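You operate a simulated robot arm through the tools that you are given. There is no shell and no other tool. Be economical: measure what you need, move in short steps, check, and stop when the job is done.

You are at the controls of a simulated robot arm. One attempt, no reset.

JOB
Tighten the die holder's bolts to 45, in order 1 to 4.
Fine: the line stands, leave it so; park the driver in its dock.

It is judged by the outcome, as a careful person would: the job done as asked, and still so three seconds after it is handed in. It fails if anything else is knocked over, pushed out of place, dropped, spilled or broken.

ROBOT AND FRAMES
A 7-joint arm with a two-finger parallel gripper, fixed in place. Base frame: the origin is at the foot of the arm, x ahead of it, y to its left, z up; the work surface is at about z = 0. Units: m, degrees, N and s.
With the tool pointing down near the work surface it reaches from about 0.22 to 0.58 m from the base axis. Its first joint turns from -66.0 to 66.0 degrees. Payload 2.5 kg.
The tool frame sits at the grasp point between the pads (the TCP): z along the fingers, y along the line on which they close. The tips reach 0.023 m beyond it. Largest opening 0.094 m; finger width 0.038, thickness 0.01; the body of the gripper, 0.054 by 0.096 m, starts 0.039 m behind the TCP.
Orientation is that of the tool frame in the base frame, as a unit quaternion [w, x, y, z]. With the fingers straight down and closing along the base's y, the tool's x points along the base's -x, its y along +y and its z along -z.

CONTROLS
- The arm moves only by the tool drive_tool. Its argument "targets" is a list that holds one entry, the list of rows, each a list of 6 numbers: the shift along the tool's x, y, z in units of 20 mm (1.0 is 20 mm), then the turn, a rotation vector about the tool's x, y, z in units of 6 degrees (1.0 is 6 degrees). In form: [[[dx, dy, dz, ax, ay, az], ...]]. A call has 1 to 10 rows; each row shifts and turns the commanded pose from where the row before left it, along the tool's axes as they then stand. "jaw" is the opening in per cent of the stroke, from 0 (shut) to 100 (fully open), set as the call begins (left out, the last holds). A call with a number of a shift or a turn outside -1 to 1 is refused whole. Each row takes 0.2 s and may step no farther than 0.05 m and 8.6 degrees from the row before; otherwise, or with a gripper value out of range, the whole call is refused. A pose out of reach is approached as far as the arm can. The call stops where the force on the tool passes 70 N (or 10 N more than at its start, if that is more) or the arm is blocked; 0.2 s more then pass. The fingers move at their own pace (about 0.108 m/s each) and stop on an object; they squeeze with about 22 N. The grip force told is the motor's: it shows also when the fingers shut on nothing. Time passes only in rows, and 0.2 s behind the last, so rows that do not move let the fingers close. The reply holds the time, the measured pose of the TCP, the force on the tool along the base axes, the opening and the grip force, in the units named above and with some noise, with the torque about the TCP (base axes, N m) and any sound that the robot's microphone picked up, and new pictures: "pictures" is both (left out), scene, wrist or none.
- Cameras (640 x 400 px; columns grow to the right, rows downward): "scene" is fixed at [0.1166, -0.4006, 0.5575]; the picture's right is [0.86, -0.51, 0.00], its down [-0.23, -0.39, -0.89] and it looks along [0.46, 0.77, -0.45] (base axes); focal length 272 px, centre (320, 200). "wrist" rides on the gripper at [0.086, 0.016, -0.075] in the tool frame; the picture's right is [-0.18, 0.98, 0.00], its down [-0.58, -0.11, -0.81] and it looks along [-0.79, -0.15, 0.59] (tool axes); focal length 243 px, centre (320, 200). There is no depth. A picture from a camera that has moved, and an enlarged one, comes with that camera's place and axes in the base frame and with its lens.
- enlarge(camera, box): a new picture of the part [left, top, right, bottom] of that camera's present view, enlarged. No time passes.
- sign_off(): hands the job in; it is judged then, once.

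Work in short steps. Places have to be worked out from the pictures, the camera data and where the tool is seen: move nearer, look again, correct. Check each grasp and each placing, and mend what went wrong. You have 120 turns and 200 pictures in all, those below and enlarged ones among them. Open the gripper and draw the arm clear of the work before you hand the job in, unless the task says otherwise; then end with one line.

The tools are called as name(argument=value, ...) on one line, values as JSON. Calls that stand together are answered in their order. drive_tool: Moves the arm, as the interface text tells. Its arguments: {"type":"object","properties":{"targets":{"type":"array","items":{"type":"array","items":{"type":"array","items":{"type":"number"}}}},"jaw":{"type":"number"},"pictures":{"type":"string","enum":["both","scene","wrist","none"]}},"required":["targets"]} The other tools are called the same way: enlarge (camera, box) takes an enlarged picture of a part of a camera's view; sign_off () hands the job in.

At the start:

```text
time_s: 0.0
tool_pos: [0.3962, 0.0638, 0.463]
tcp_rot: [0.0, 0.0, 1.0, 0.0]
force: [-0.8, 0.0, -0.2]
torque: [0.03, 0.0, -0.03]
grip_width: 0.0941
gripper_force: 0.0
```

scene: 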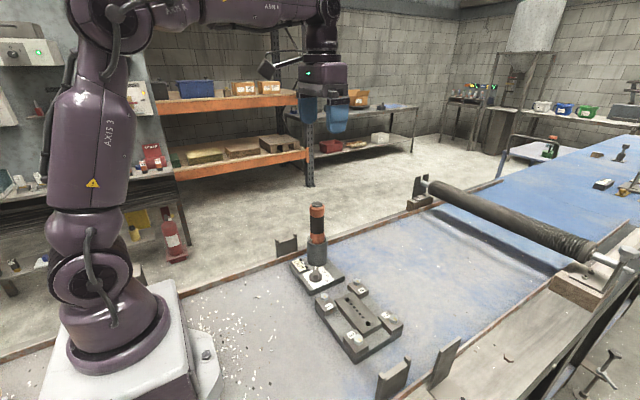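
wrist: 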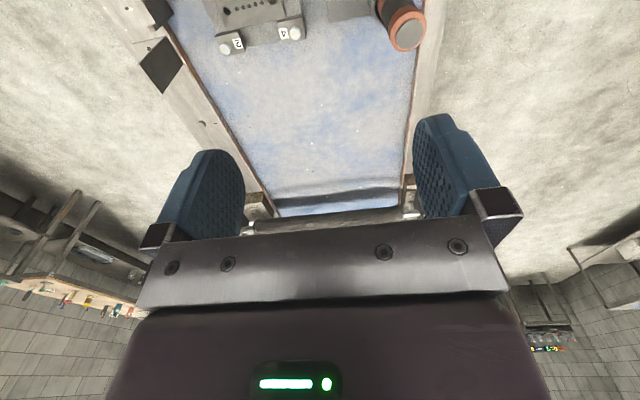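

The scene shows the driver standing in a dock beside the die holder. I'll enlarge these to see the details.

enlarge(camera="scene", box=[270, 190, 430, 370])

enlarge(camera="wrist", box=[140, 0, 460, 100])

```text
2.22 times, centred on (350, 280) of scene
camera zoom: at [0.1166, -0.4006, 0.5575], right [0.86, -0.51, 0.0], down [-0.23, -0.39, -0.89], along [0.46, 0.77, -0.45], focal length 604 px, centre (253, 22)
```

zoom: 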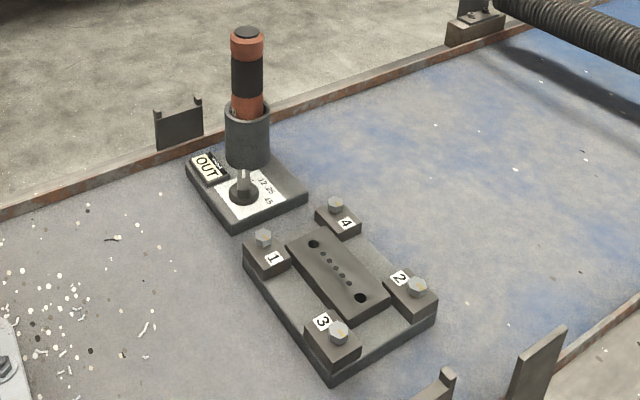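

```text
2.00 times, centred on (300, 50) of wrist
camera zoom: at [0.3097, 0.0799, 0.5378], right [0.18, 0.98, 0.0], down [0.58, -0.11, 0.81], along [0.79, -0.15, -0.59], focal length 485 px, centre (360, 500)
```

zoom: 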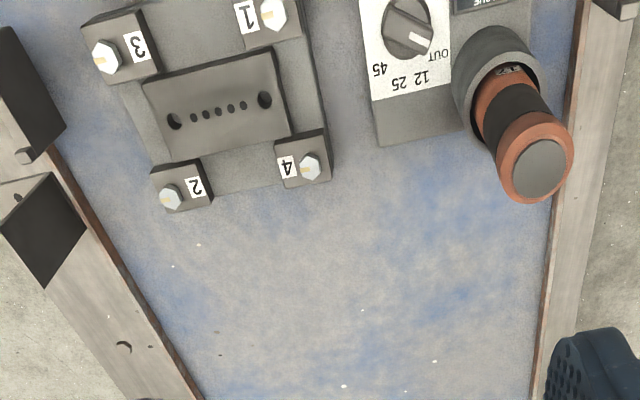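

The dock has a torque dial (12/25/45/OUT) that looks off 45. I'll move closer to read the labels and bolts.

drive_tool(targets=[[[0.15, 0.215, 1, 0, 0, 0], [0.15, 0.215, 1, 0, 0, 0], [0.15, 0.215, 1, 0, 0, 0], [0.15, 0.215, 1, 0, 0, 0], [0.15, 0.215, 1, 0, 0, 0], [0.15, 0.215, 1, 0, 0, 0], [0.15, 0.215, 1, 0, 0, 0], [0.15, 0.215, 1, 0, 0, 0], [0.15, 0.215, 1, 0, 0, 0], [0.15, 0.215, 1, 0, 0, 0]]])

```text
time_s: 2.2
tool_pos: [0.3666, 0.1065, 0.2641]
tcp_rot: [0.0, -0.001, 1.0, 0.001]
force: [0.6, -0.2, -1.1]
torque: [0.01, -0.01, -0.01]
grip_width: 0.0941
gripper_force: 0.0
camera wrist: at [0.2801, 0.1231, 0.3382], right [0.18, 0.98, 0.0], down [0.58, -0.11, 0.81], along [0.79, -0.15, -0.59], focal length 243 px, centre (320, 200)
```

scene: 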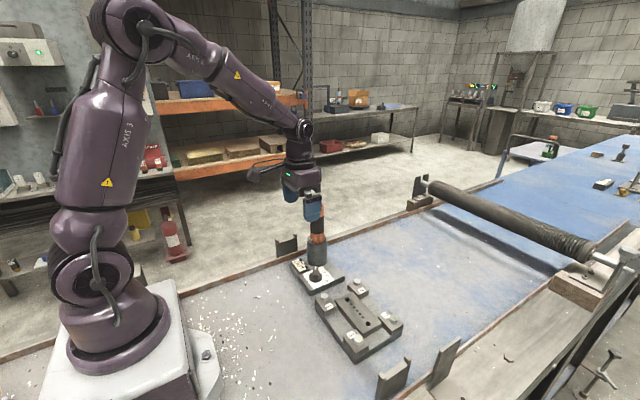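
wrist: 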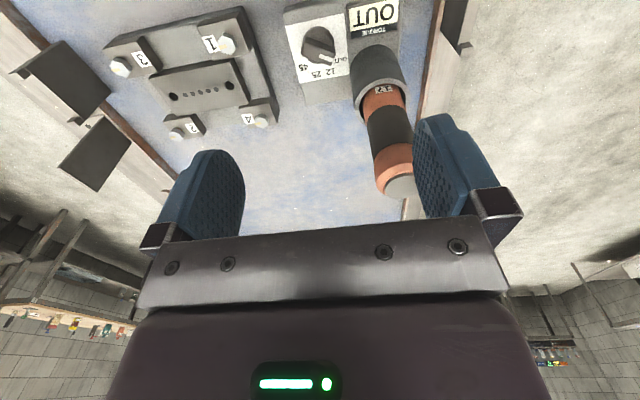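

enlarge(camera="wrist", box=[270, 0, 430, 100])

enlarge(camera="wrist", box=[90, 0, 290, 145])

```text
4.00 times, centred on (350, 50) of wrist
camera zoom: at [0.2801, 0.1231, 0.3382], right [0.18, 0.98, 0.0], down [0.58, -0.11, 0.81], along [0.79, -0.15, -0.59], focal length 970 px, centre (200, 800)
```

zoom: 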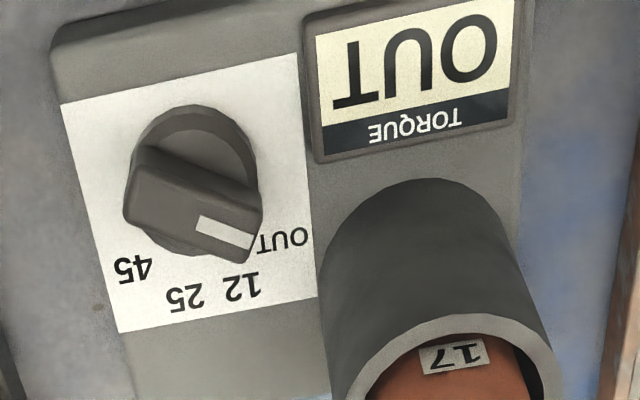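

```text
2.76 times, centred on (190, 72) of wrist
camera zoom: at [0.2801, 0.1231, 0.3382], right [0.18, 0.98, 0.0], down [0.58, -0.11, 0.81], along [0.79, -0.15, -0.59], focal length 669 px, centre (679, 552)
```

zoom: 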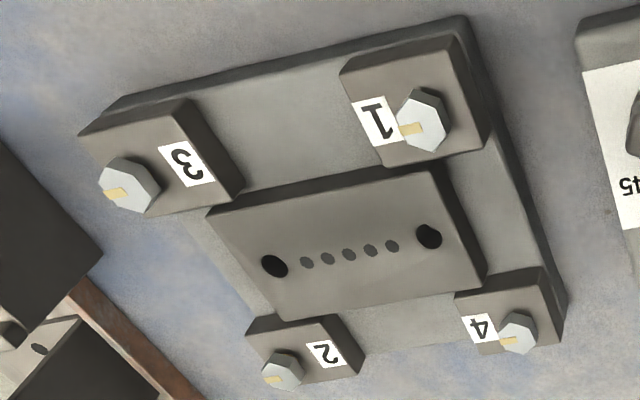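

enlarge(camera="scene", box=[285, 225, 349, 297])

enlarge(camera="scene", box=[310, 275, 410, 365])

```text
5.56 times, centred on (317, 261) of scene
camera zoom: at [0.1166, -0.4006, 0.5575], right [0.86, -0.51, 0.0], down [-0.23, -0.39, -0.89], along [0.46, 0.77, -0.45], focal length 1510 px, centre (337, -139)
```

zoom: 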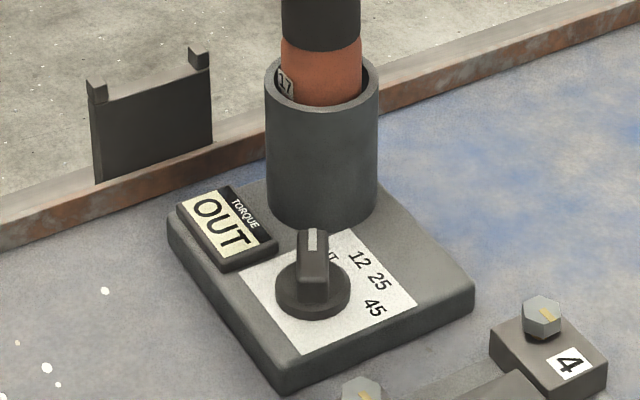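

```text
4.44 times, centred on (360, 320) of scene
camera zoom: at [0.1166, -0.4006, 0.5575], right [0.86, -0.51, 0.0], down [-0.23, -0.39, -0.89], along [0.46, 0.77, -0.45], focal length 1208 px, centre (142, -333)
```

zoom: 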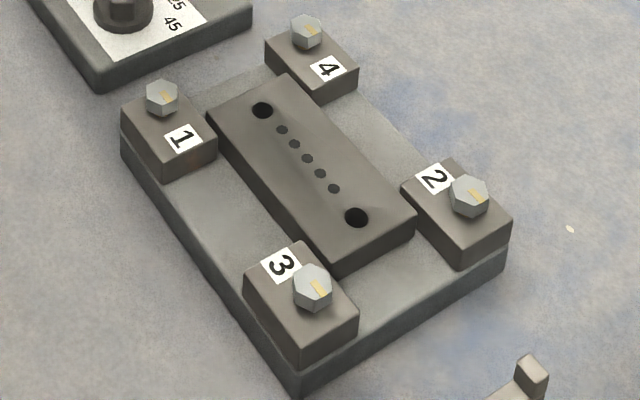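

Dial bar sits at about (0.400, 0.099), top z≈0.058, pointing to OUT (~52° from +x); 45 lies at about −51°. I position above it and align the jaws across the bar while still higher than the driver.

drive_tool(targets=[[[-0.84, -0.18, 0, 0, 0, 0], [-0.83, -0.18, 0, 0, 0, -0.5], [0, 0, 0, 0, 0, -1], [0, 0, 0, 0, 0, -1], [0, 0, 0, 0, 0, -1], [0, 0, 0, 0, 0, -1], [0, 0, 0, 0, 0, -1], [0, 0, 0, 0, 0, -1], [0, 0, 0, 0, 0, -1], [0, 0, 0, 0, 0, -1]]], jaw=40)

```text
time_s: 4.4
tool_pos: [0.3991, 0.0995, 0.2638]
tcp_rot: [0.0, -0.431, 0.902, 0.0]
force: [0.2, -0.7, -0.2]
torque: [0.0, 0.0, 0.0]
grip_width: 0.0374
gripper_force: 0.1
camera wrist: at [0.3327, 0.0423, 0.3376], right [-0.65, 0.76, 0.0], down [0.45, 0.38, 0.81], along [0.61, 0.52, -0.59], focal length 243 px, centre (320, 200)
```

scene: 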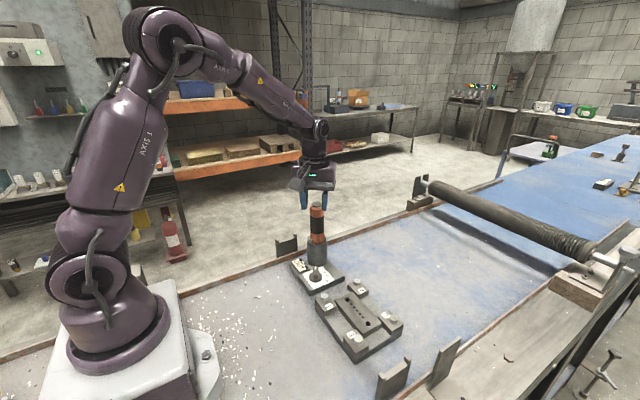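
wrist: 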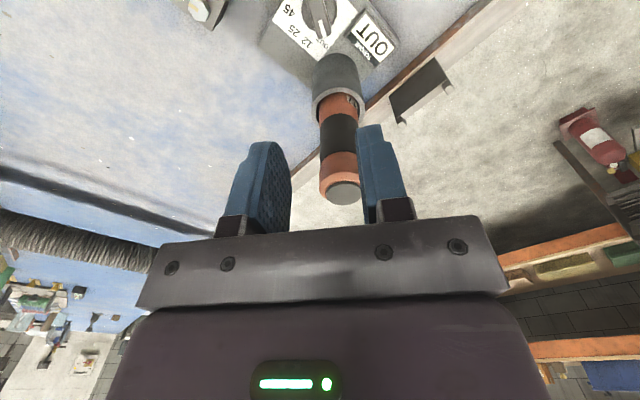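

Jaw orientation matches the bar. Descending to z≈0.12 and checking.

drive_tool(targets=[[[0, 0, 0.9, 0, 0, 0], [0, 0, 0.9, 0, 0, 0], [0, 0, 0.9, 0, 0, 0], [0, 0, 0.9, 0, 0, 0], [0, 0, 0.9, 0, 0, 0], [0, 0, 0.9, 0, 0, 0], [0, 0, 0.9, 0, 0, 0], [0, 0, 0.9, 0, 0, 0]]])

enlarge(camera="scene", box=[285, 190, 349, 290])

```text
time_s: 6.2
tool_pos: [0.4001, 0.1001, 0.1188]
tcp_rot: [0.0, -0.431, 0.903, 0.0]
force: [-0.1, -0.4, -0.8]
torque: [0.0, -0.04, -0.02]
grip_width: 0.0375
gripper_force: 0.0
camera wrist: at [0.333, 0.0424, 0.1937], right [-0.65, 0.76, 0.0], down [0.45, 0.38, 0.81], along [0.61, 0.52, -0.59], focal length 243 px, centre (320, 200)
```

scene: 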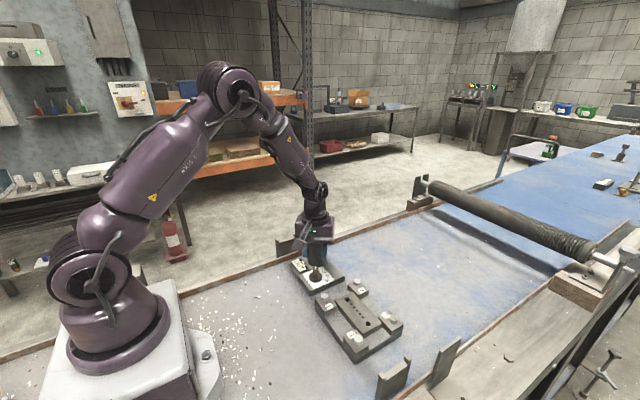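
wrist: 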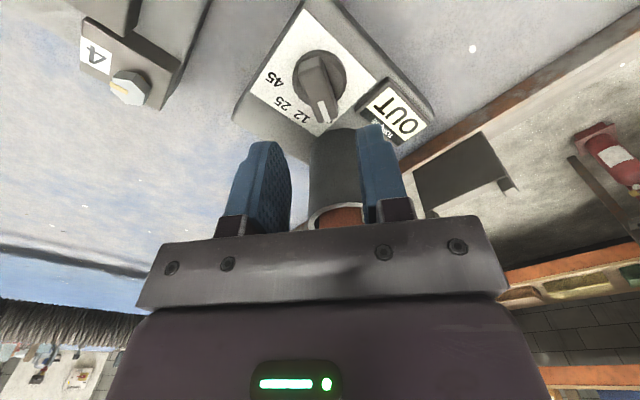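

```text
4.00 times, centred on (317, 240) of scene
camera zoom: at [0.1166, -0.4006, 0.5575], right [0.86, -0.51, 0.0], down [-0.23, -0.39, -0.89], along [0.46, 0.77, -0.45], focal length 1088 px, centre (332, 40)
```

zoom: 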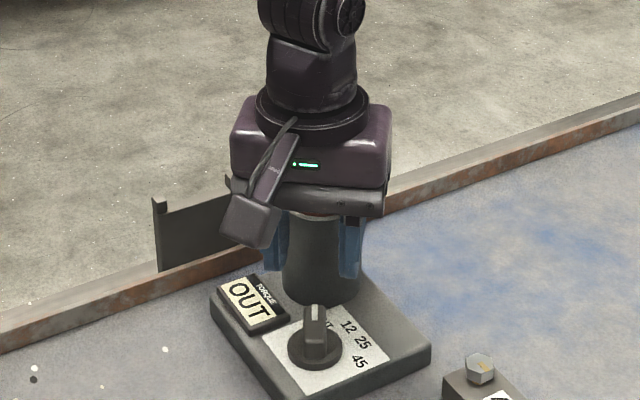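

enlarge(camera="wrist", box=[240, 10, 400, 150])

```text
2.86 times, centred on (320, 80) of wrist
camera zoom: at [0.333, 0.0424, 0.1937], right [-0.65, 0.76, 0.0], down [0.45, 0.38, 0.81], along [0.61, 0.52, -0.59], focal length 693 px, centre (320, 543)
```

zoom: 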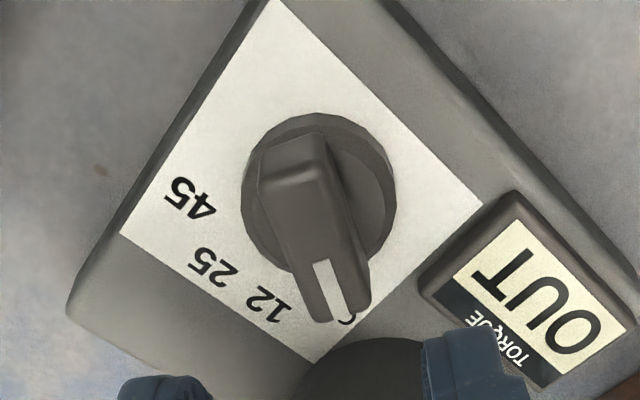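

Re-solving with precise axes puts the dial center at (0.3976, 0.0975), disc top z≈0.033. I correct ~3.6 mm along tool x, descend to z≈0.060 and close on the bar.

drive_tool(targets=[[[0.18, 0.0, 0.7, 0, 0, 0], [0, 0, 0.7, 0, 0, 0], [0, 0, 0.7, 0, 0, 0], [0, 0, 0.6, 0, 0, 0], [0, 0, 0.2, 0, 0, 0]]])

drive_tool(targets=[[[0, 0, 0, 0, 0, 0], [0, 0, 0, 0, 0, 0], [0, 0, 0, 0, 0, 0]]], jaw=0)

enlarge(camera="scene", box=[285, 210, 349, 300])

```text
time_s: 7.4
tool_pos: [0.397, 0.0963, 0.0609]
tcp_rot: [0.0, -0.431, 0.902, 0.0]
force: [0.4, 0.0, 0.9]
torque: [0.01, -0.01, 0.0]
grip_width: 0.0375
gripper_force: 0.1
camera wrist: at [0.3303, 0.0397, 0.1353], right [-0.65, 0.76, 0.0], down [0.45, 0.38, 0.81], along [0.61, 0.52, -0.59], focal length 243 px, centre (320, 200)
```

scene: 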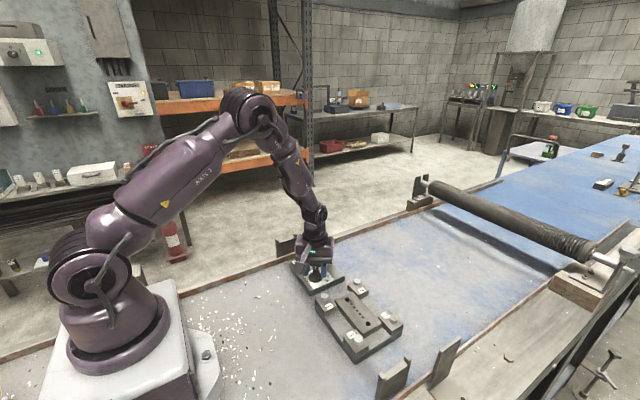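
wrist: 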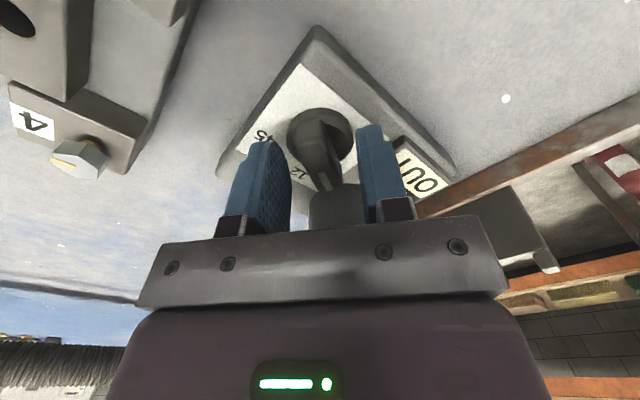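

```text
time_s: 8.2
tool_pos: [0.3989, 0.0961, 0.0599]
tcp_rot: [0.001, -0.43, 0.903, -0.001]
force: [6.8, -5.0, 0.4]
torque: [-0.38, 0.18, 0.0]
grip_width: 0.016
gripper_force: 22.5
camera wrist: at [0.3305, 0.0391, 0.1354], right [-0.65, 0.76, 0.0], down [0.45, 0.38, 0.81], along [0.61, 0.52, -0.59], focal length 243 px, centre (320, 200)
```

scene: 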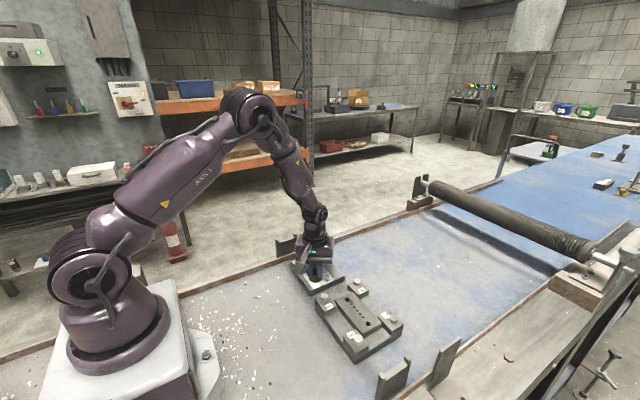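
wrist: 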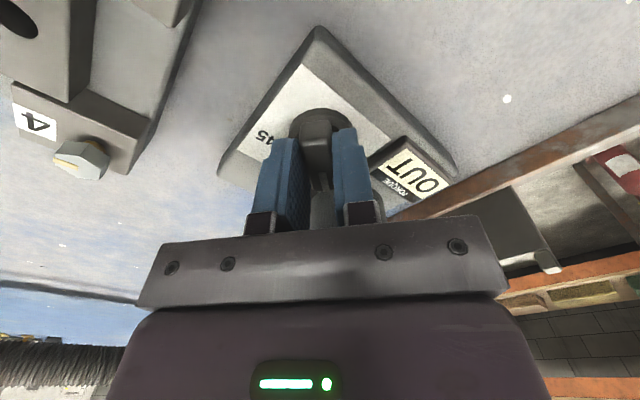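

```text
4.44 times, centred on (317, 255) of scene
camera zoom: at [0.1166, -0.4005, 0.5575], right [0.86, -0.51, 0.0], down [-0.23, -0.39, -0.89], along [0.46, 0.77, -0.45], focal length 1208 px, centre (333, -44)
```

zoom: 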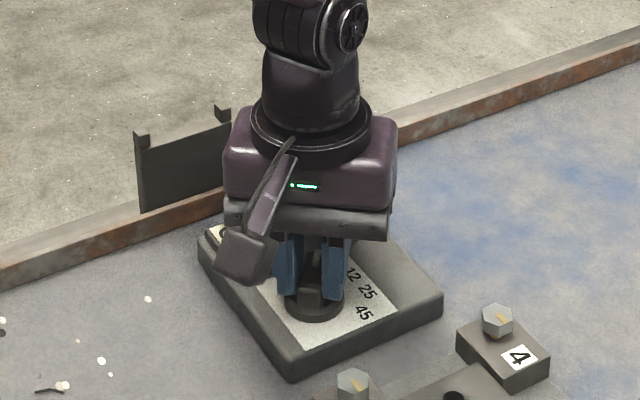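

Gripped (16 mm bar, ~8 N side load). I relieve the side load slightly and turn about 36° clockwise toward 12, then check.

drive_tool(targets=[[[0, -0.06, 0, 0, 0, 0], [0, 0, 0, 0, 0, 1], [0, 0, 0, 0, 0, 1], [0, 0, 0, 0, 0, 1], [0, 0, 0, 0, 0, 1], [0, 0, 0, 0, 0, 1], [0, 0, 0, 0, 0, 1]]])

enlarge(camera="wrist", box=[220, 20, 460, 220])

```text
time_s: 9.8
tool_pos: [0.3979, 0.0975, 0.0611]
tcp_rot: [0.0, -0.13, 0.992, 0.0]
force: [-8.1, 6.2, 0.2]
torque: [-0.09, 0.37, 0.05]
grip_width: 0.0156
gripper_force: 22.1
camera wrist: at [0.3107, 0.09, 0.1354], right [-0.08, 1.0, 0.0], down [0.59, 0.04, 0.81], along [0.8, 0.06, -0.59], focal length 243 px, centre (320, 200)
```

scene: 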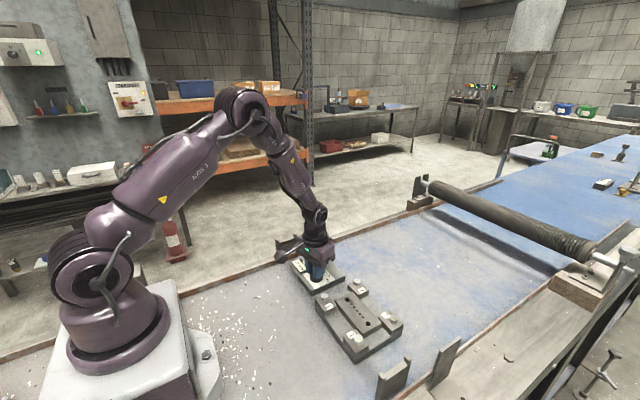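
wrist: 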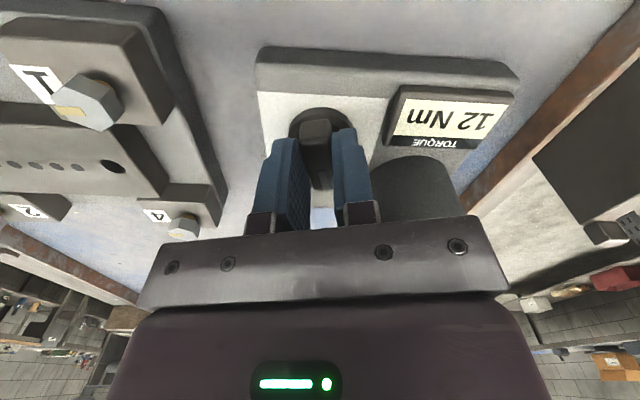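

```text
2.00 times, centred on (340, 120) of wrist
camera zoom: at [0.3107, 0.09, 0.1354], right [-0.08, 1.0, 0.0], down [0.59, 0.04, 0.81], along [0.8, 0.06, -0.59], focal length 485 px, centre (280, 360)
```

zoom: 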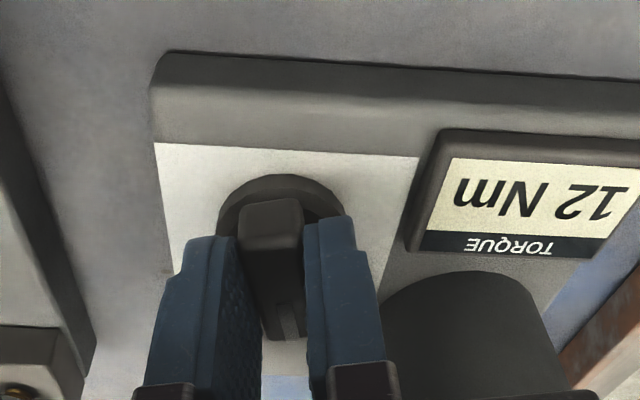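

Display reads "12 Nm". Continue clockwise toward 25 with slight compliance correction.

drive_tool(targets=[[[0.04, 0.05, 0, 0, 0, 1], [0, 0, 0, 0, 0, 1], [0, 0, 0, 0, 0, 1], [0, 0, 0, 0, 0, 1], [0, 0, 0, 0, 0, 1], [0, 0, 0, 0, 0, 0.7]]], pictures="wrist")

```text
time_s: 11.2
tool_pos: [0.3982, 0.0977, 0.0615]
tcp_rot: [0.002, 0.167, 0.986, 0.0]
force: [5.9, 8.2, 0.7]
torque: [0.02, -0.35, 0.05]
grip_width: 0.0155
gripper_force: 21.7
camera wrist: at [0.3219, 0.1413, 0.136], right [0.5, 0.87, 0.0], down [0.51, -0.3, 0.81], along [0.7, -0.4, -0.59], focal length 243 px, centre (320, 200)
```

wrist: 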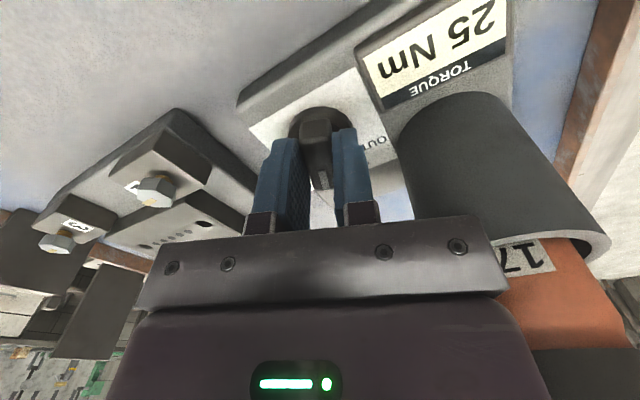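

Display reads "25 Nm". The cup rim (z≈0.10) is close to the gripper body, so I open slightly, raise 5 mm, and re-grip before the last step.

drive_tool(targets=[[[0, 0, 0, 0, 0, 0], [0, 0, -0.25, 0, 0, 0]]], jaw=28, pictures="none")

drive_tool(targets=[[[0, 0, 0, 0, 0, 0], [0, 0, 0, 0, 0, 0]]], jaw=0)

enlarge(camera="scene", box=[285, 210, 349, 300])

```text
time_s: 11.8
tool_pos: [0.398, 0.0968, 0.0671]
tcp_rot: [0.0, 0.167, 0.986, 0.0]
force: [0.2, 1.0, 0.2]
torque: [0.0, -0.02, -0.01]
grip_width: 0.026
gripper_force: 0.1
```

```text
time_s: 12.4
tool_pos: [0.3983, 0.0985, 0.0667]
tcp_rot: [0.002, 0.166, 0.986, 0.001]
force: [2.3, 5.6, 0.0]
torque: [-0.04, -0.42, 0.05]
grip_width: 0.0159
gripper_force: 21.3
camera wrist: at [0.3212, 0.1413, 0.141], right [0.5, 0.87, 0.0], down [0.51, -0.29, 0.81], along [0.7, -0.4, -0.59], focal length 243 px, centre (320, 200)
```

scene: 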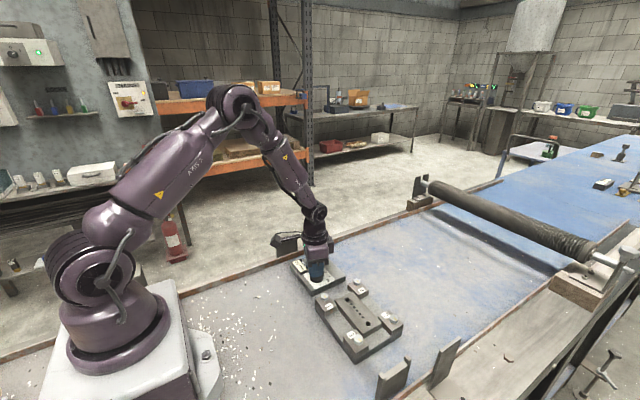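
wrist: 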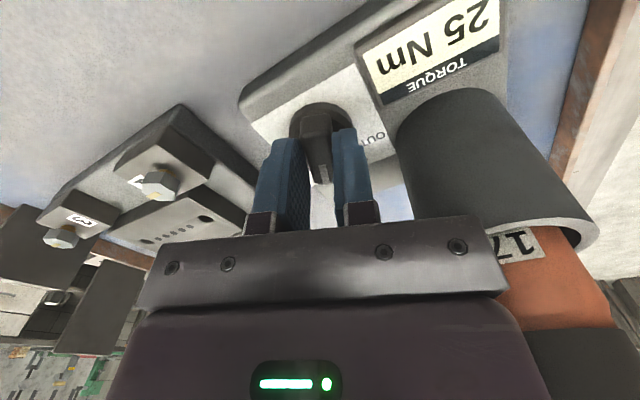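

```text
4.44 times, centred on (317, 255) of scene
camera zoom: at [0.1166, -0.4006, 0.5575], right [0.86, -0.51, 0.0], down [-0.23, -0.39, -0.89], along [0.46, 0.77, -0.45], focal length 1208 px, centre (333, -44)
```

zoom: 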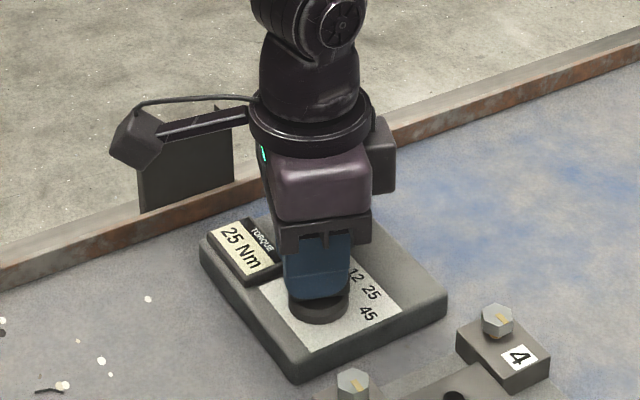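

drive_tool(targets=[[[0, 0, 0, 0, 0, 1], [0, 0, 0, 0, 0, 1], [0, 0, 0, 0, 0, 1], [0, 0, 0, 0, 0, 1], [0, 0, 0, 0, 0, 1], [0, 0, 0, 0, 0, 0.5]]], pictures="both")

```text
time_s: 13.8
tool_pos: [0.399, 0.0979, 0.0678]
tcp_rot: [0.001, 0.44, 0.898, 0.002]
force: [11.0, 16.7, 4.2]
torque: [0.33, -0.26, 0.05]
grip_width: 0.0159
gripper_force: 22.0
camera wrist: at [0.3576, 0.1757, 0.1412], right [0.89, 0.46, 0.0], down [0.27, -0.53, 0.81], along [0.37, -0.72, -0.59], focal length 243 px, centre (320, 200)
```

scene: 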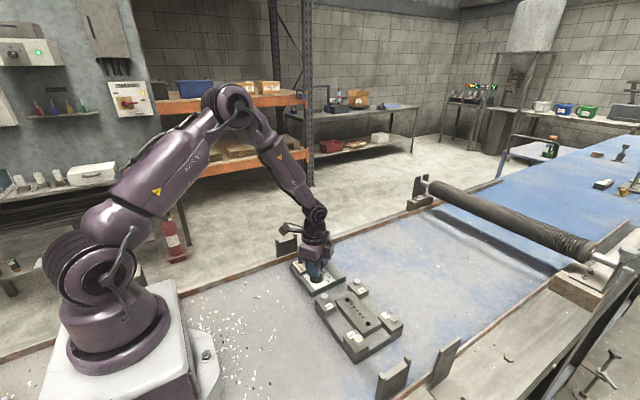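
wrist: 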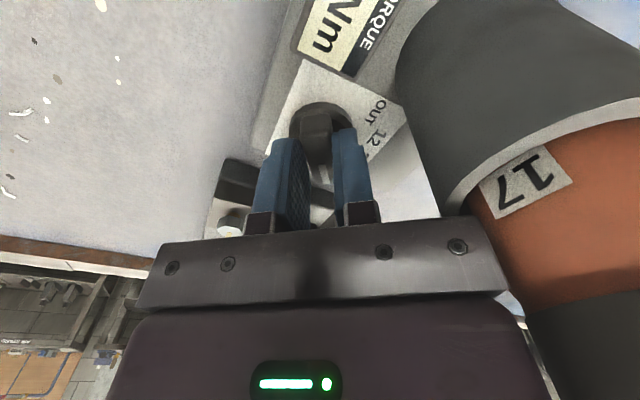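

enlarge(camera="scene", box=[285, 220, 349, 300])

```text
5.00 times, centred on (317, 260) of scene
camera zoom: at [0.1165, -0.4006, 0.5575], right [0.86, -0.51, 0.0], down [-0.23, -0.39, -0.89], along [0.46, 0.77, -0.45], focal length 1359 px, centre (335, -100)
```

zoom: 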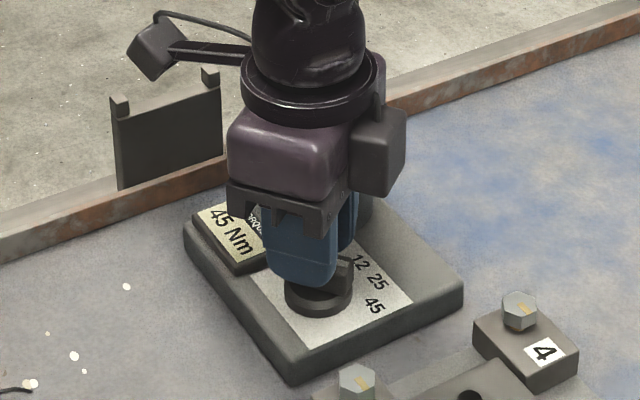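

Display reads "45 Nm". Release slightly and rise straight up.

drive_tool(targets=[[[0, 0, 0, 0, 0, 0], [0, 0, -0.5, 0, 0, 0], [0, 0, -1, 0, 0, 0], [0, 0, -1, 0, 0, 0], [0, 0, -1, 0, 0, 0], [0, 0, -1, 0, 0, 0], [0, 0, -1, 0, 0, 0], [0, 0, -1, 0, 0, 0], [0, 0, -1, 0, 0, 0], [0, 0, -1, 0, 0, 0]]], jaw=28, pictures="none")

drive_tool(targets=[[[0, 0, -1, 0, 0, 0], [0, 0, -1, 0, 0, 0], [0, 0, -1, 0, 0, 0]]])

enlarge(camera="scene", box=[285, 190, 349, 290])

```text
time_s: 16.0
tool_pos: [0.3976, 0.0967, 0.2367]
tcp_rot: [0.0, 0.439, 0.898, 0.0]
force: [1.3, -0.4, -0.7]
torque: [-0.01, -0.01, 0.01]
grip_width: 0.0263
gripper_force: 0.1
```

```text
time_s: 16.8
tool_pos: [0.3986, 0.0969, 0.297]
tcp_rot: [0.0, 0.44, 0.898, 0.0]
force: [0.5, -0.7, 0.0]
torque: [-0.04, 0.0, 0.0]
grip_width: 0.0261
gripper_force: 0.0
camera wrist: at [0.3577, 0.1747, 0.3713], right [0.89, 0.46, 0.0], down [0.27, -0.53, 0.81], along [0.37, -0.72, -0.59], focal length 243 px, centre (320, 200)
```

scene: 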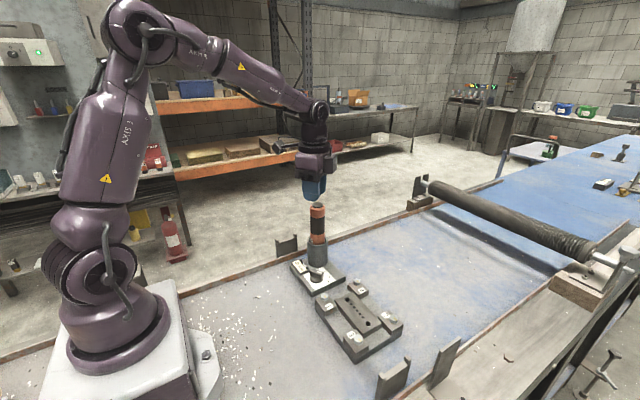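
wrist: 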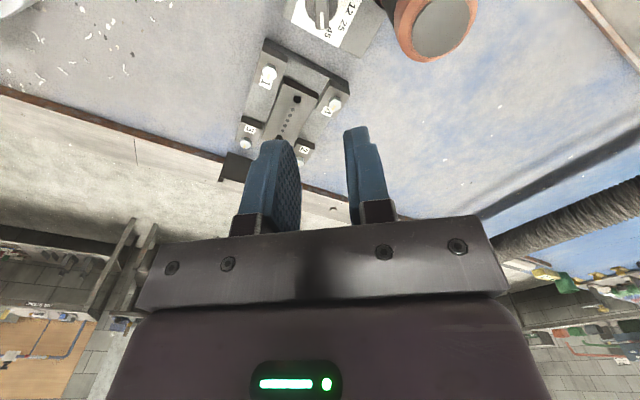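

```text
4.00 times, centred on (317, 240) of scene
camera zoom: at [0.1166, -0.4006, 0.5575], right [0.86, -0.51, 0.0], down [-0.23, -0.39, -0.89], along [0.46, 0.77, -0.45], focal length 1088 px, centre (332, 40)
```

zoom: 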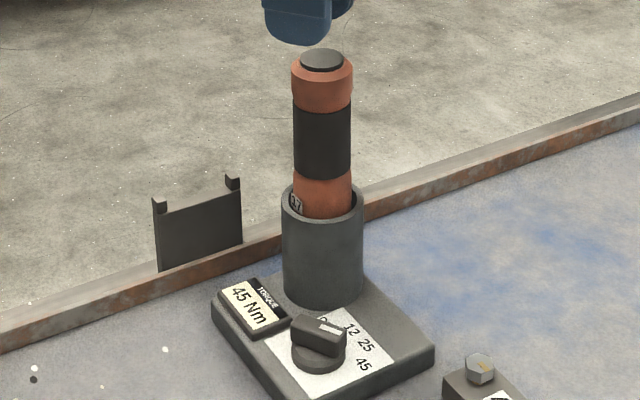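

Bolts estimated: #1 (0.3705, 0.0065), #4 (0.468, 0.0065), #3 (0.371, −0.125), #2 (0.468, −0.125), heads' tops z≈0.057; driver axis ≈(0.4415, 0.161), top z≈0.215. I turn back to default orientation and move above the driver, open.

drive_tool(targets=[[[0, 0, 0, 0, 0, -1], [0, 0, 0, 0, 0, -1], [0, 0, 0, 0, 0, -1], [0, 0, 0, 0, 0, -1], [0, 0, 0, 0, 0, -1], [0, 0, 0, 0, 0, -1], [0, 0, 0, 0, 0, -1], [0, 0, 0, 0, 0, -1], [0, 0, 0, 0, 0, -0.7]]], pictures="none", jaw=85)

drive_tool(targets=[[[-0.5, 0.8, 0, 0, 0, 0], [-0.5, 0.8, 0, 0, 0, 0], [-0.5, 0.8, 0, 0, 0, 0], [-0.65, 0.8, 0, 0, 0, 0]]])

enlarge(camera="scene", box=[270, 120, 370, 250])

```text
time_s: 18.8
tool_pos: [0.3968, 0.0967, 0.2967]
tcp_rot: [0.0, -0.001, 1.0, 0.0]
force: [-0.8, -0.5, -0.3]
torque: [0.03, 0.0, 0.0]
grip_width: 0.0801
gripper_force: 0.2
```

```text
time_s: 19.8
tool_pos: [0.4405, 0.1595, 0.2952]
tcp_rot: [0.0, 0.0, 1.0, 0.0]
force: [-0.3, 0.2, -0.2]
torque: [0.03, 0.04, -0.01]
grip_width: 0.0799
gripper_force: 0.0
camera wrist: at [0.3542, 0.1767, 0.3707], right [0.18, 0.98, 0.0], down [0.58, -0.11, 0.81], along [0.79, -0.15, -0.59], focal length 243 px, centre (320, 200)
```

scene: 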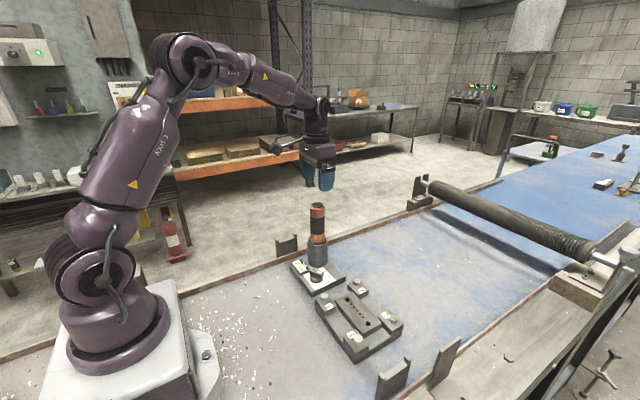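
wrist: 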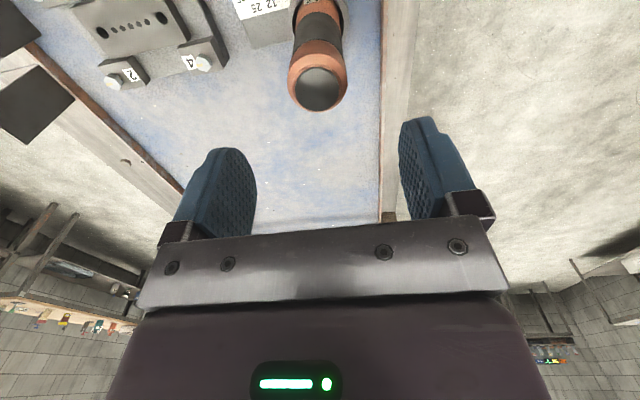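

```text
3.08 times, centred on (320, 185) of scene
camera zoom: at [0.1165, -0.4006, 0.5575], right [0.86, -0.51, 0.0], down [-0.23, -0.39, -0.89], along [0.46, 0.77, -0.45], focal length 836 px, centre (320, 246)
```

zoom: 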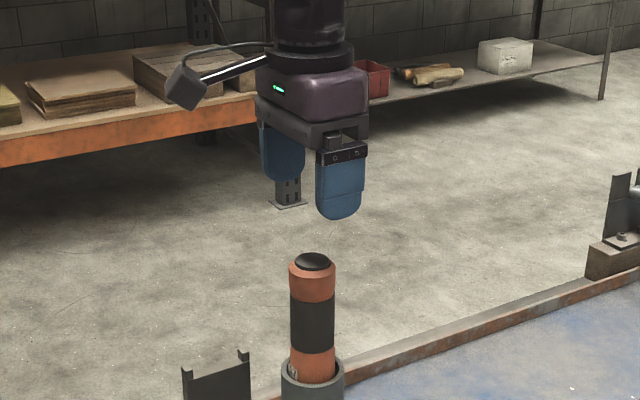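

The driver top back-projects to (0.440, 0.1603), right under the TCP. Descend to z≈0.184.

drive_tool(targets=[[[0.02, 0.04, 0.95, 0, 0, 0], [0, 0, 0.95, 0, 0, 0], [0, 0, 0.95, 0, 0, 0], [0, 0, 0.95, 0, 0, 0], [0, 0, 0.95, 0, 0, 0], [0, 0, 0.75, 0, 0, 0]]])

enlarge(camera="scene", box=[280, 170, 360, 270])

```text
time_s: 21.2
tool_pos: [0.4403, 0.16, 0.1858]
tcp_rot: [-0.001, 0.0, 1.0, 0.0]
force: [0.7, -0.6, -0.5]
torque: [-0.01, -0.01, -0.02]
grip_width: 0.0801
gripper_force: 0.3
camera wrist: at [0.3538, 0.1773, 0.2605], right [0.18, 0.98, 0.0], down [0.58, -0.11, 0.81], along [0.79, -0.15, -0.59], focal length 243 px, centre (320, 200)
```

scene: 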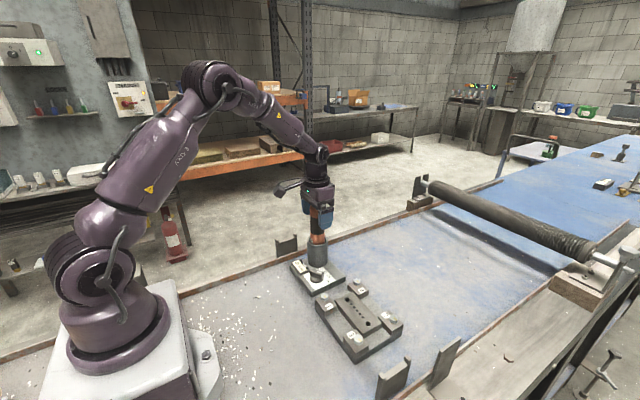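
wrist: 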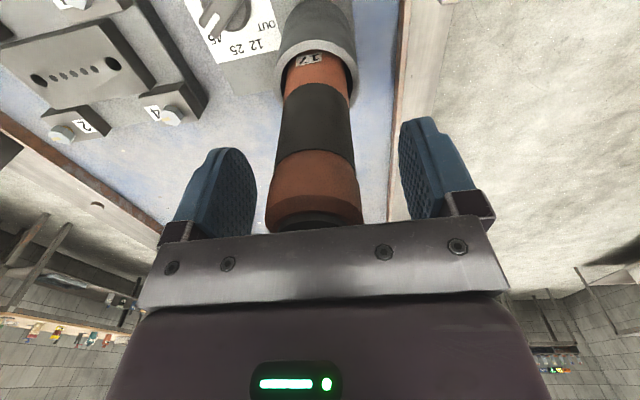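

```text
4.00 times, centred on (320, 220) of scene
camera zoom: at [0.1166, -0.4006, 0.5575], right [0.86, -0.51, 0.0], down [-0.23, -0.39, -0.89], along [0.46, 0.77, -0.45], focal length 1088 px, centre (320, 120)
```

zoom: 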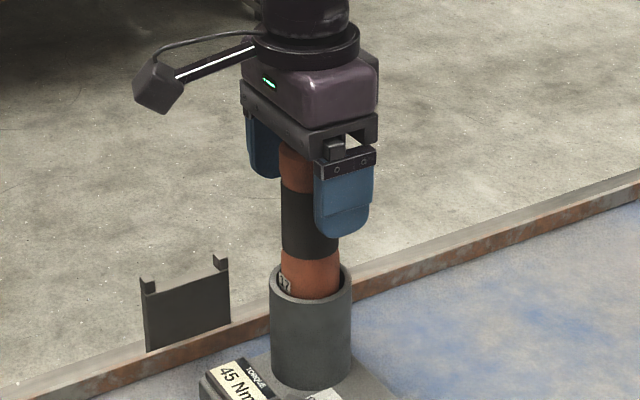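

Well centred. Close on the driver.

drive_tool(targets=[[[0, 0, 0, 0, 0, 0], [0, 0, 0, 0, 0, 0], [0, 0, 0, 0, 0, 0]]], jaw=0, pictures="wrist")

```text
time_s: 22.0
tool_pos: [0.4407, 0.1614, 0.186]
tcp_rot: [0.0, 0.0, 1.0, 0.0]
force: [-0.1, -0.8, -0.2]
torque: [-0.17, -0.06, 0.0]
grip_width: 0.0419
gripper_force: 22.5
camera wrist: at [0.3539, 0.1773, 0.2607], right [0.18, 0.98, 0.0], down [0.58, -0.11, 0.81], along [0.79, -0.15, -0.59], focal length 243 px, centre (320, 200)
```

wrist: 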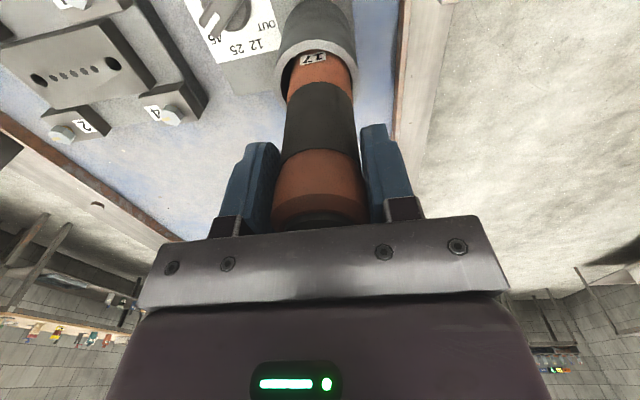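

Gripped at 42 mm width. Lift straight up out of the cup.

drive_tool(targets=[[[0, 0, -0.3, 0, 0, 0], [0, 0, -0.6, 0, 0, 0], [0, 0, -0.8, 0, 0, 0], [0, 0, -0.8, 0, 0, 0], [0, 0, -0.8, 0, 0, 0], [0, 0, -0.8, 0, 0, 0], [0, 0, -0.8, 0, 0, 0]]])

enlarge(camera="scene", box=[270, 130, 370, 290])

```text
time_s: 23.6
tool_pos: [0.4405, 0.1627, 0.2845]
tcp_rot: [0.0, 0.0, 1.0, 0.0]
force: [-0.1, 0.3, -5.9]
torque: [-0.02, 0.01, -0.06]
grip_width: 0.0418
gripper_force: 21.9
camera wrist: at [0.3532, 0.1779, 0.3589], right [0.18, 0.98, 0.0], down [0.58, -0.11, 0.81], along [0.79, -0.15, -0.59], focal length 243 px, centre (320, 200)
```

scene: 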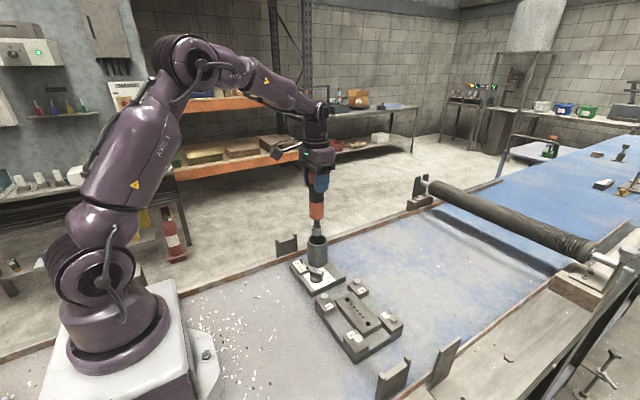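
wrist: 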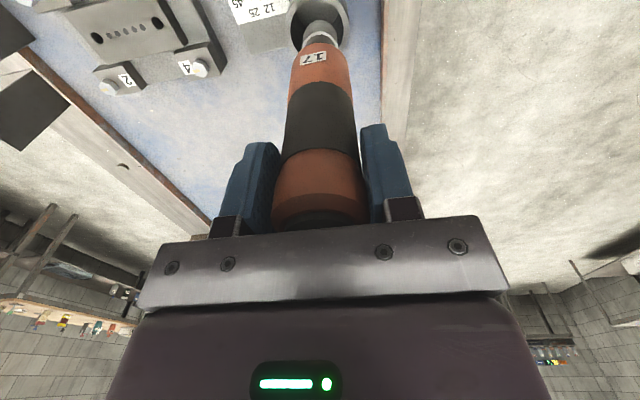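

```text
2.50 times, centred on (320, 210) of scene
camera zoom: at [0.1166, -0.4005, 0.5575], right [0.86, -0.51, 0.0], down [-0.23, -0.39, -0.89], along [0.46, 0.77, -0.45], focal length 680 px, centre (320, 175)
```

zoom: 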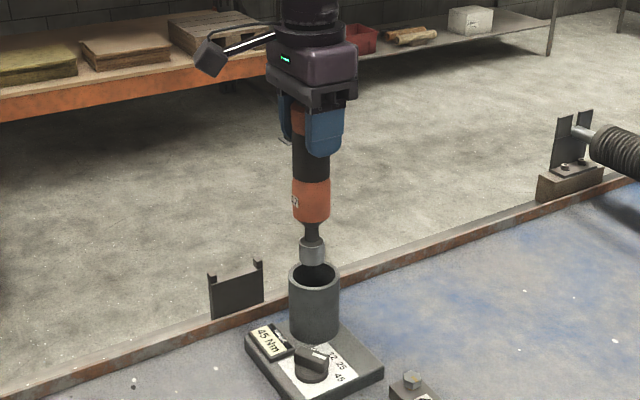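

Driver is out with socket bottom ≈ 0.170 below the TCP. Raise a bit and traverse to above bolt 1.

drive_tool(targets=[[[0, 0, -1, 0, 0, 0], [0, 0, -0.3, 0, 0, 0], [0.44, -0.97, 0, 0, 0, 0], [0.44, -0.97, 0, 0, 0, 0], [0.44, -0.97, 0, 0, 0, 0], [0.44, -0.97, 0, 0, 0, 0], [0.44, -0.97, 0, 0, 0, 0], [0.44, -0.97, 0, 0, 0, 0], [0.44, -0.97, 0, 0, 0, 0], [0.42, -0.97, 0, 0, 0, 0]]], pictures="none")

drive_tool(targets=[[[0, 0, 0.8, 0, 0, 0], [0, 0, 0.8, 0, 0, 0]]])

enlarge(camera="scene", box=[280, 200, 400, 350])

enlarge(camera="wrist", box=[240, 0, 400, 120])

```text
time_s: 25.8
tool_pos: [0.3703, 0.0059, 0.311]
tcp_rot: [0.001, 0.0, 1.0, -0.001]
force: [-0.1, 0.1, -5.2]
torque: [0.02, 0.0, 0.01]
grip_width: 0.0417
gripper_force: 21.9
```

```text
time_s: 26.4
tool_pos: [0.3703, 0.0065, 0.2779]
tcp_rot: [0.0, 0.0, 1.0, 0.001]
force: [-0.4, 0.4, -5.9]
torque: [-0.01, 0.0, -0.01]
grip_width: 0.0419
gripper_force: 22.2
camera wrist: at [0.2839, 0.023, 0.3526], right [0.18, 0.98, 0.0], down [0.58, -0.11, 0.81], along [0.79, -0.15, -0.59], focal length 243 px, centre (320, 200)
```

scene: 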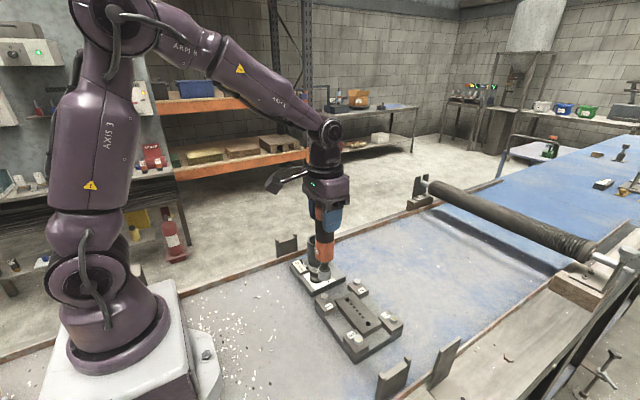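
wrist: 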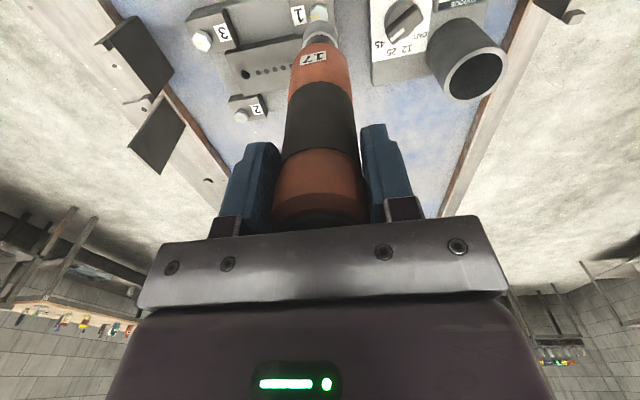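

```text
2.67 times, centred on (340, 275) of scene
camera zoom: at [0.1166, -0.4006, 0.5575], right [0.86, -0.51, 0.0], down [-0.23, -0.39, -0.89], along [0.46, 0.77, -0.45], focal length 725 px, centre (267, 0)
```

zoom: 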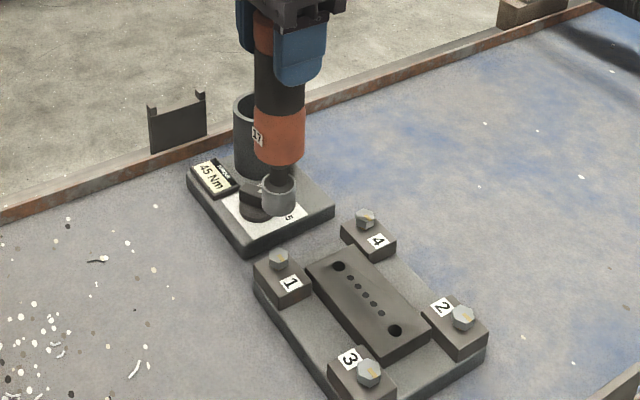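

```text
3.33 times, centred on (320, 60) of wrist
camera zoom: at [0.2839, 0.023, 0.3526], right [0.18, 0.98, 0.0], down [0.58, -0.11, 0.81], along [0.79, -0.15, -0.59], focal length 809 px, centre (320, 667)
```

zoom: 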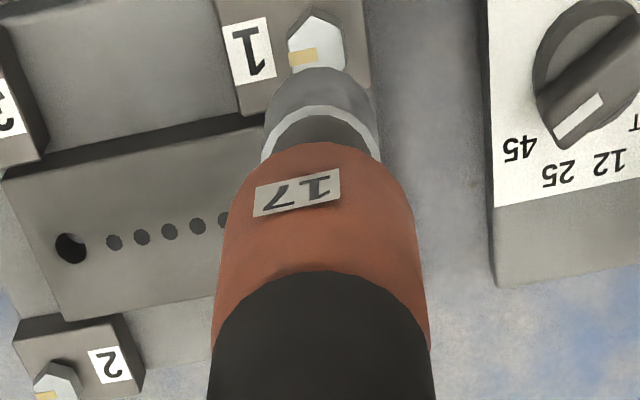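

Socket hovers nearly above bolt 1 (bolt ~1 mm toward −y). Small correction and descend to just above the head.

drive_tool(targets=[[[0, -0.05, 0.6, 0, 0, 0], [0, 0, 0.6, 0, 0, 0], [0, 0, 0.4, 0, 0, 0], [0, 0, 0.3, 0, 0, 0]]])

enlarge(camera="scene", box=[300, 240, 380, 320])

enlarge(camera="wrist", box=[240, 0, 400, 120])

```text
time_s: 27.4
tool_pos: [0.371, 0.0065, 0.2398]
tcp_rot: [0.0, 0.0, 1.0, 0.0]
force: [-0.4, -0.6, -6.1]
torque: [-0.02, 0.0, 0.01]
grip_width: 0.0419
gripper_force: 22.0
camera wrist: at [0.2838, 0.0215, 0.3145], right [0.18, 0.98, 0.0], down [0.58, -0.11, 0.81], along [0.79, -0.15, -0.59], focal length 243 px, centre (320, 200)
```

scene: 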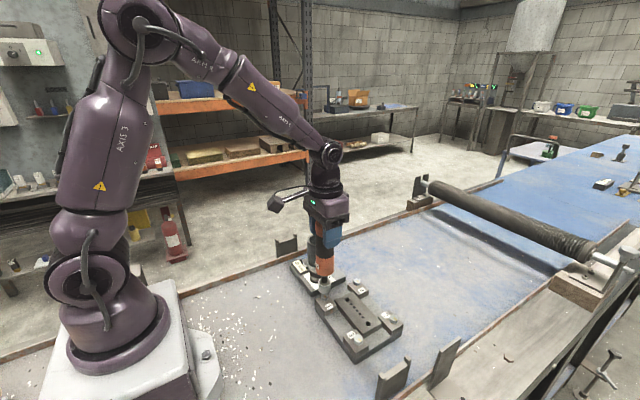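
wrist: 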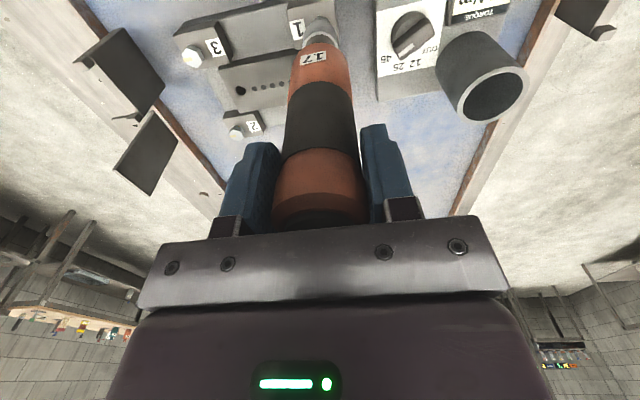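

```text
5.00 times, centred on (340, 280) of scene
camera zoom: at [0.1166, -0.4006, 0.5575], right [0.86, -0.51, 0.0], down [-0.23, -0.39, -0.89], along [0.46, 0.77, -0.45], focal length 1359 px, centre (220, -200)
```

zoom: 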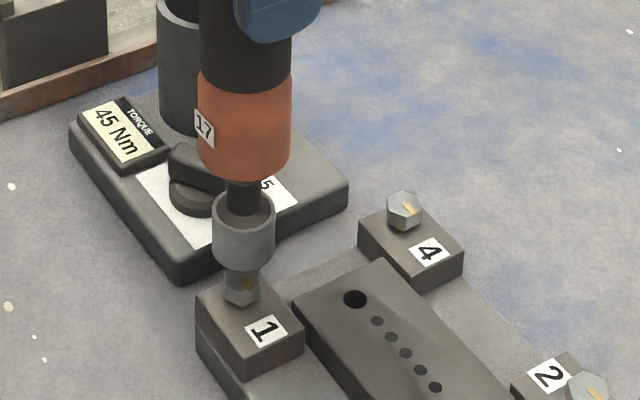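

```text
3.33 times, centred on (320, 60) of wrist
camera zoom: at [0.2838, 0.0215, 0.3145], right [0.18, 0.98, 0.0], down [0.58, -0.11, 0.81], along [0.79, -0.15, -0.59], focal length 809 px, centre (320, 667)
```

zoom: 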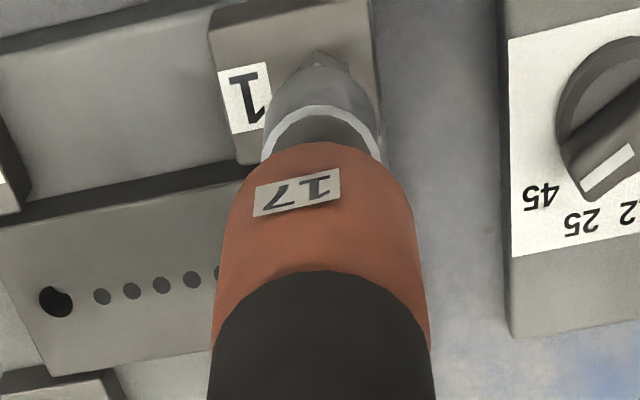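

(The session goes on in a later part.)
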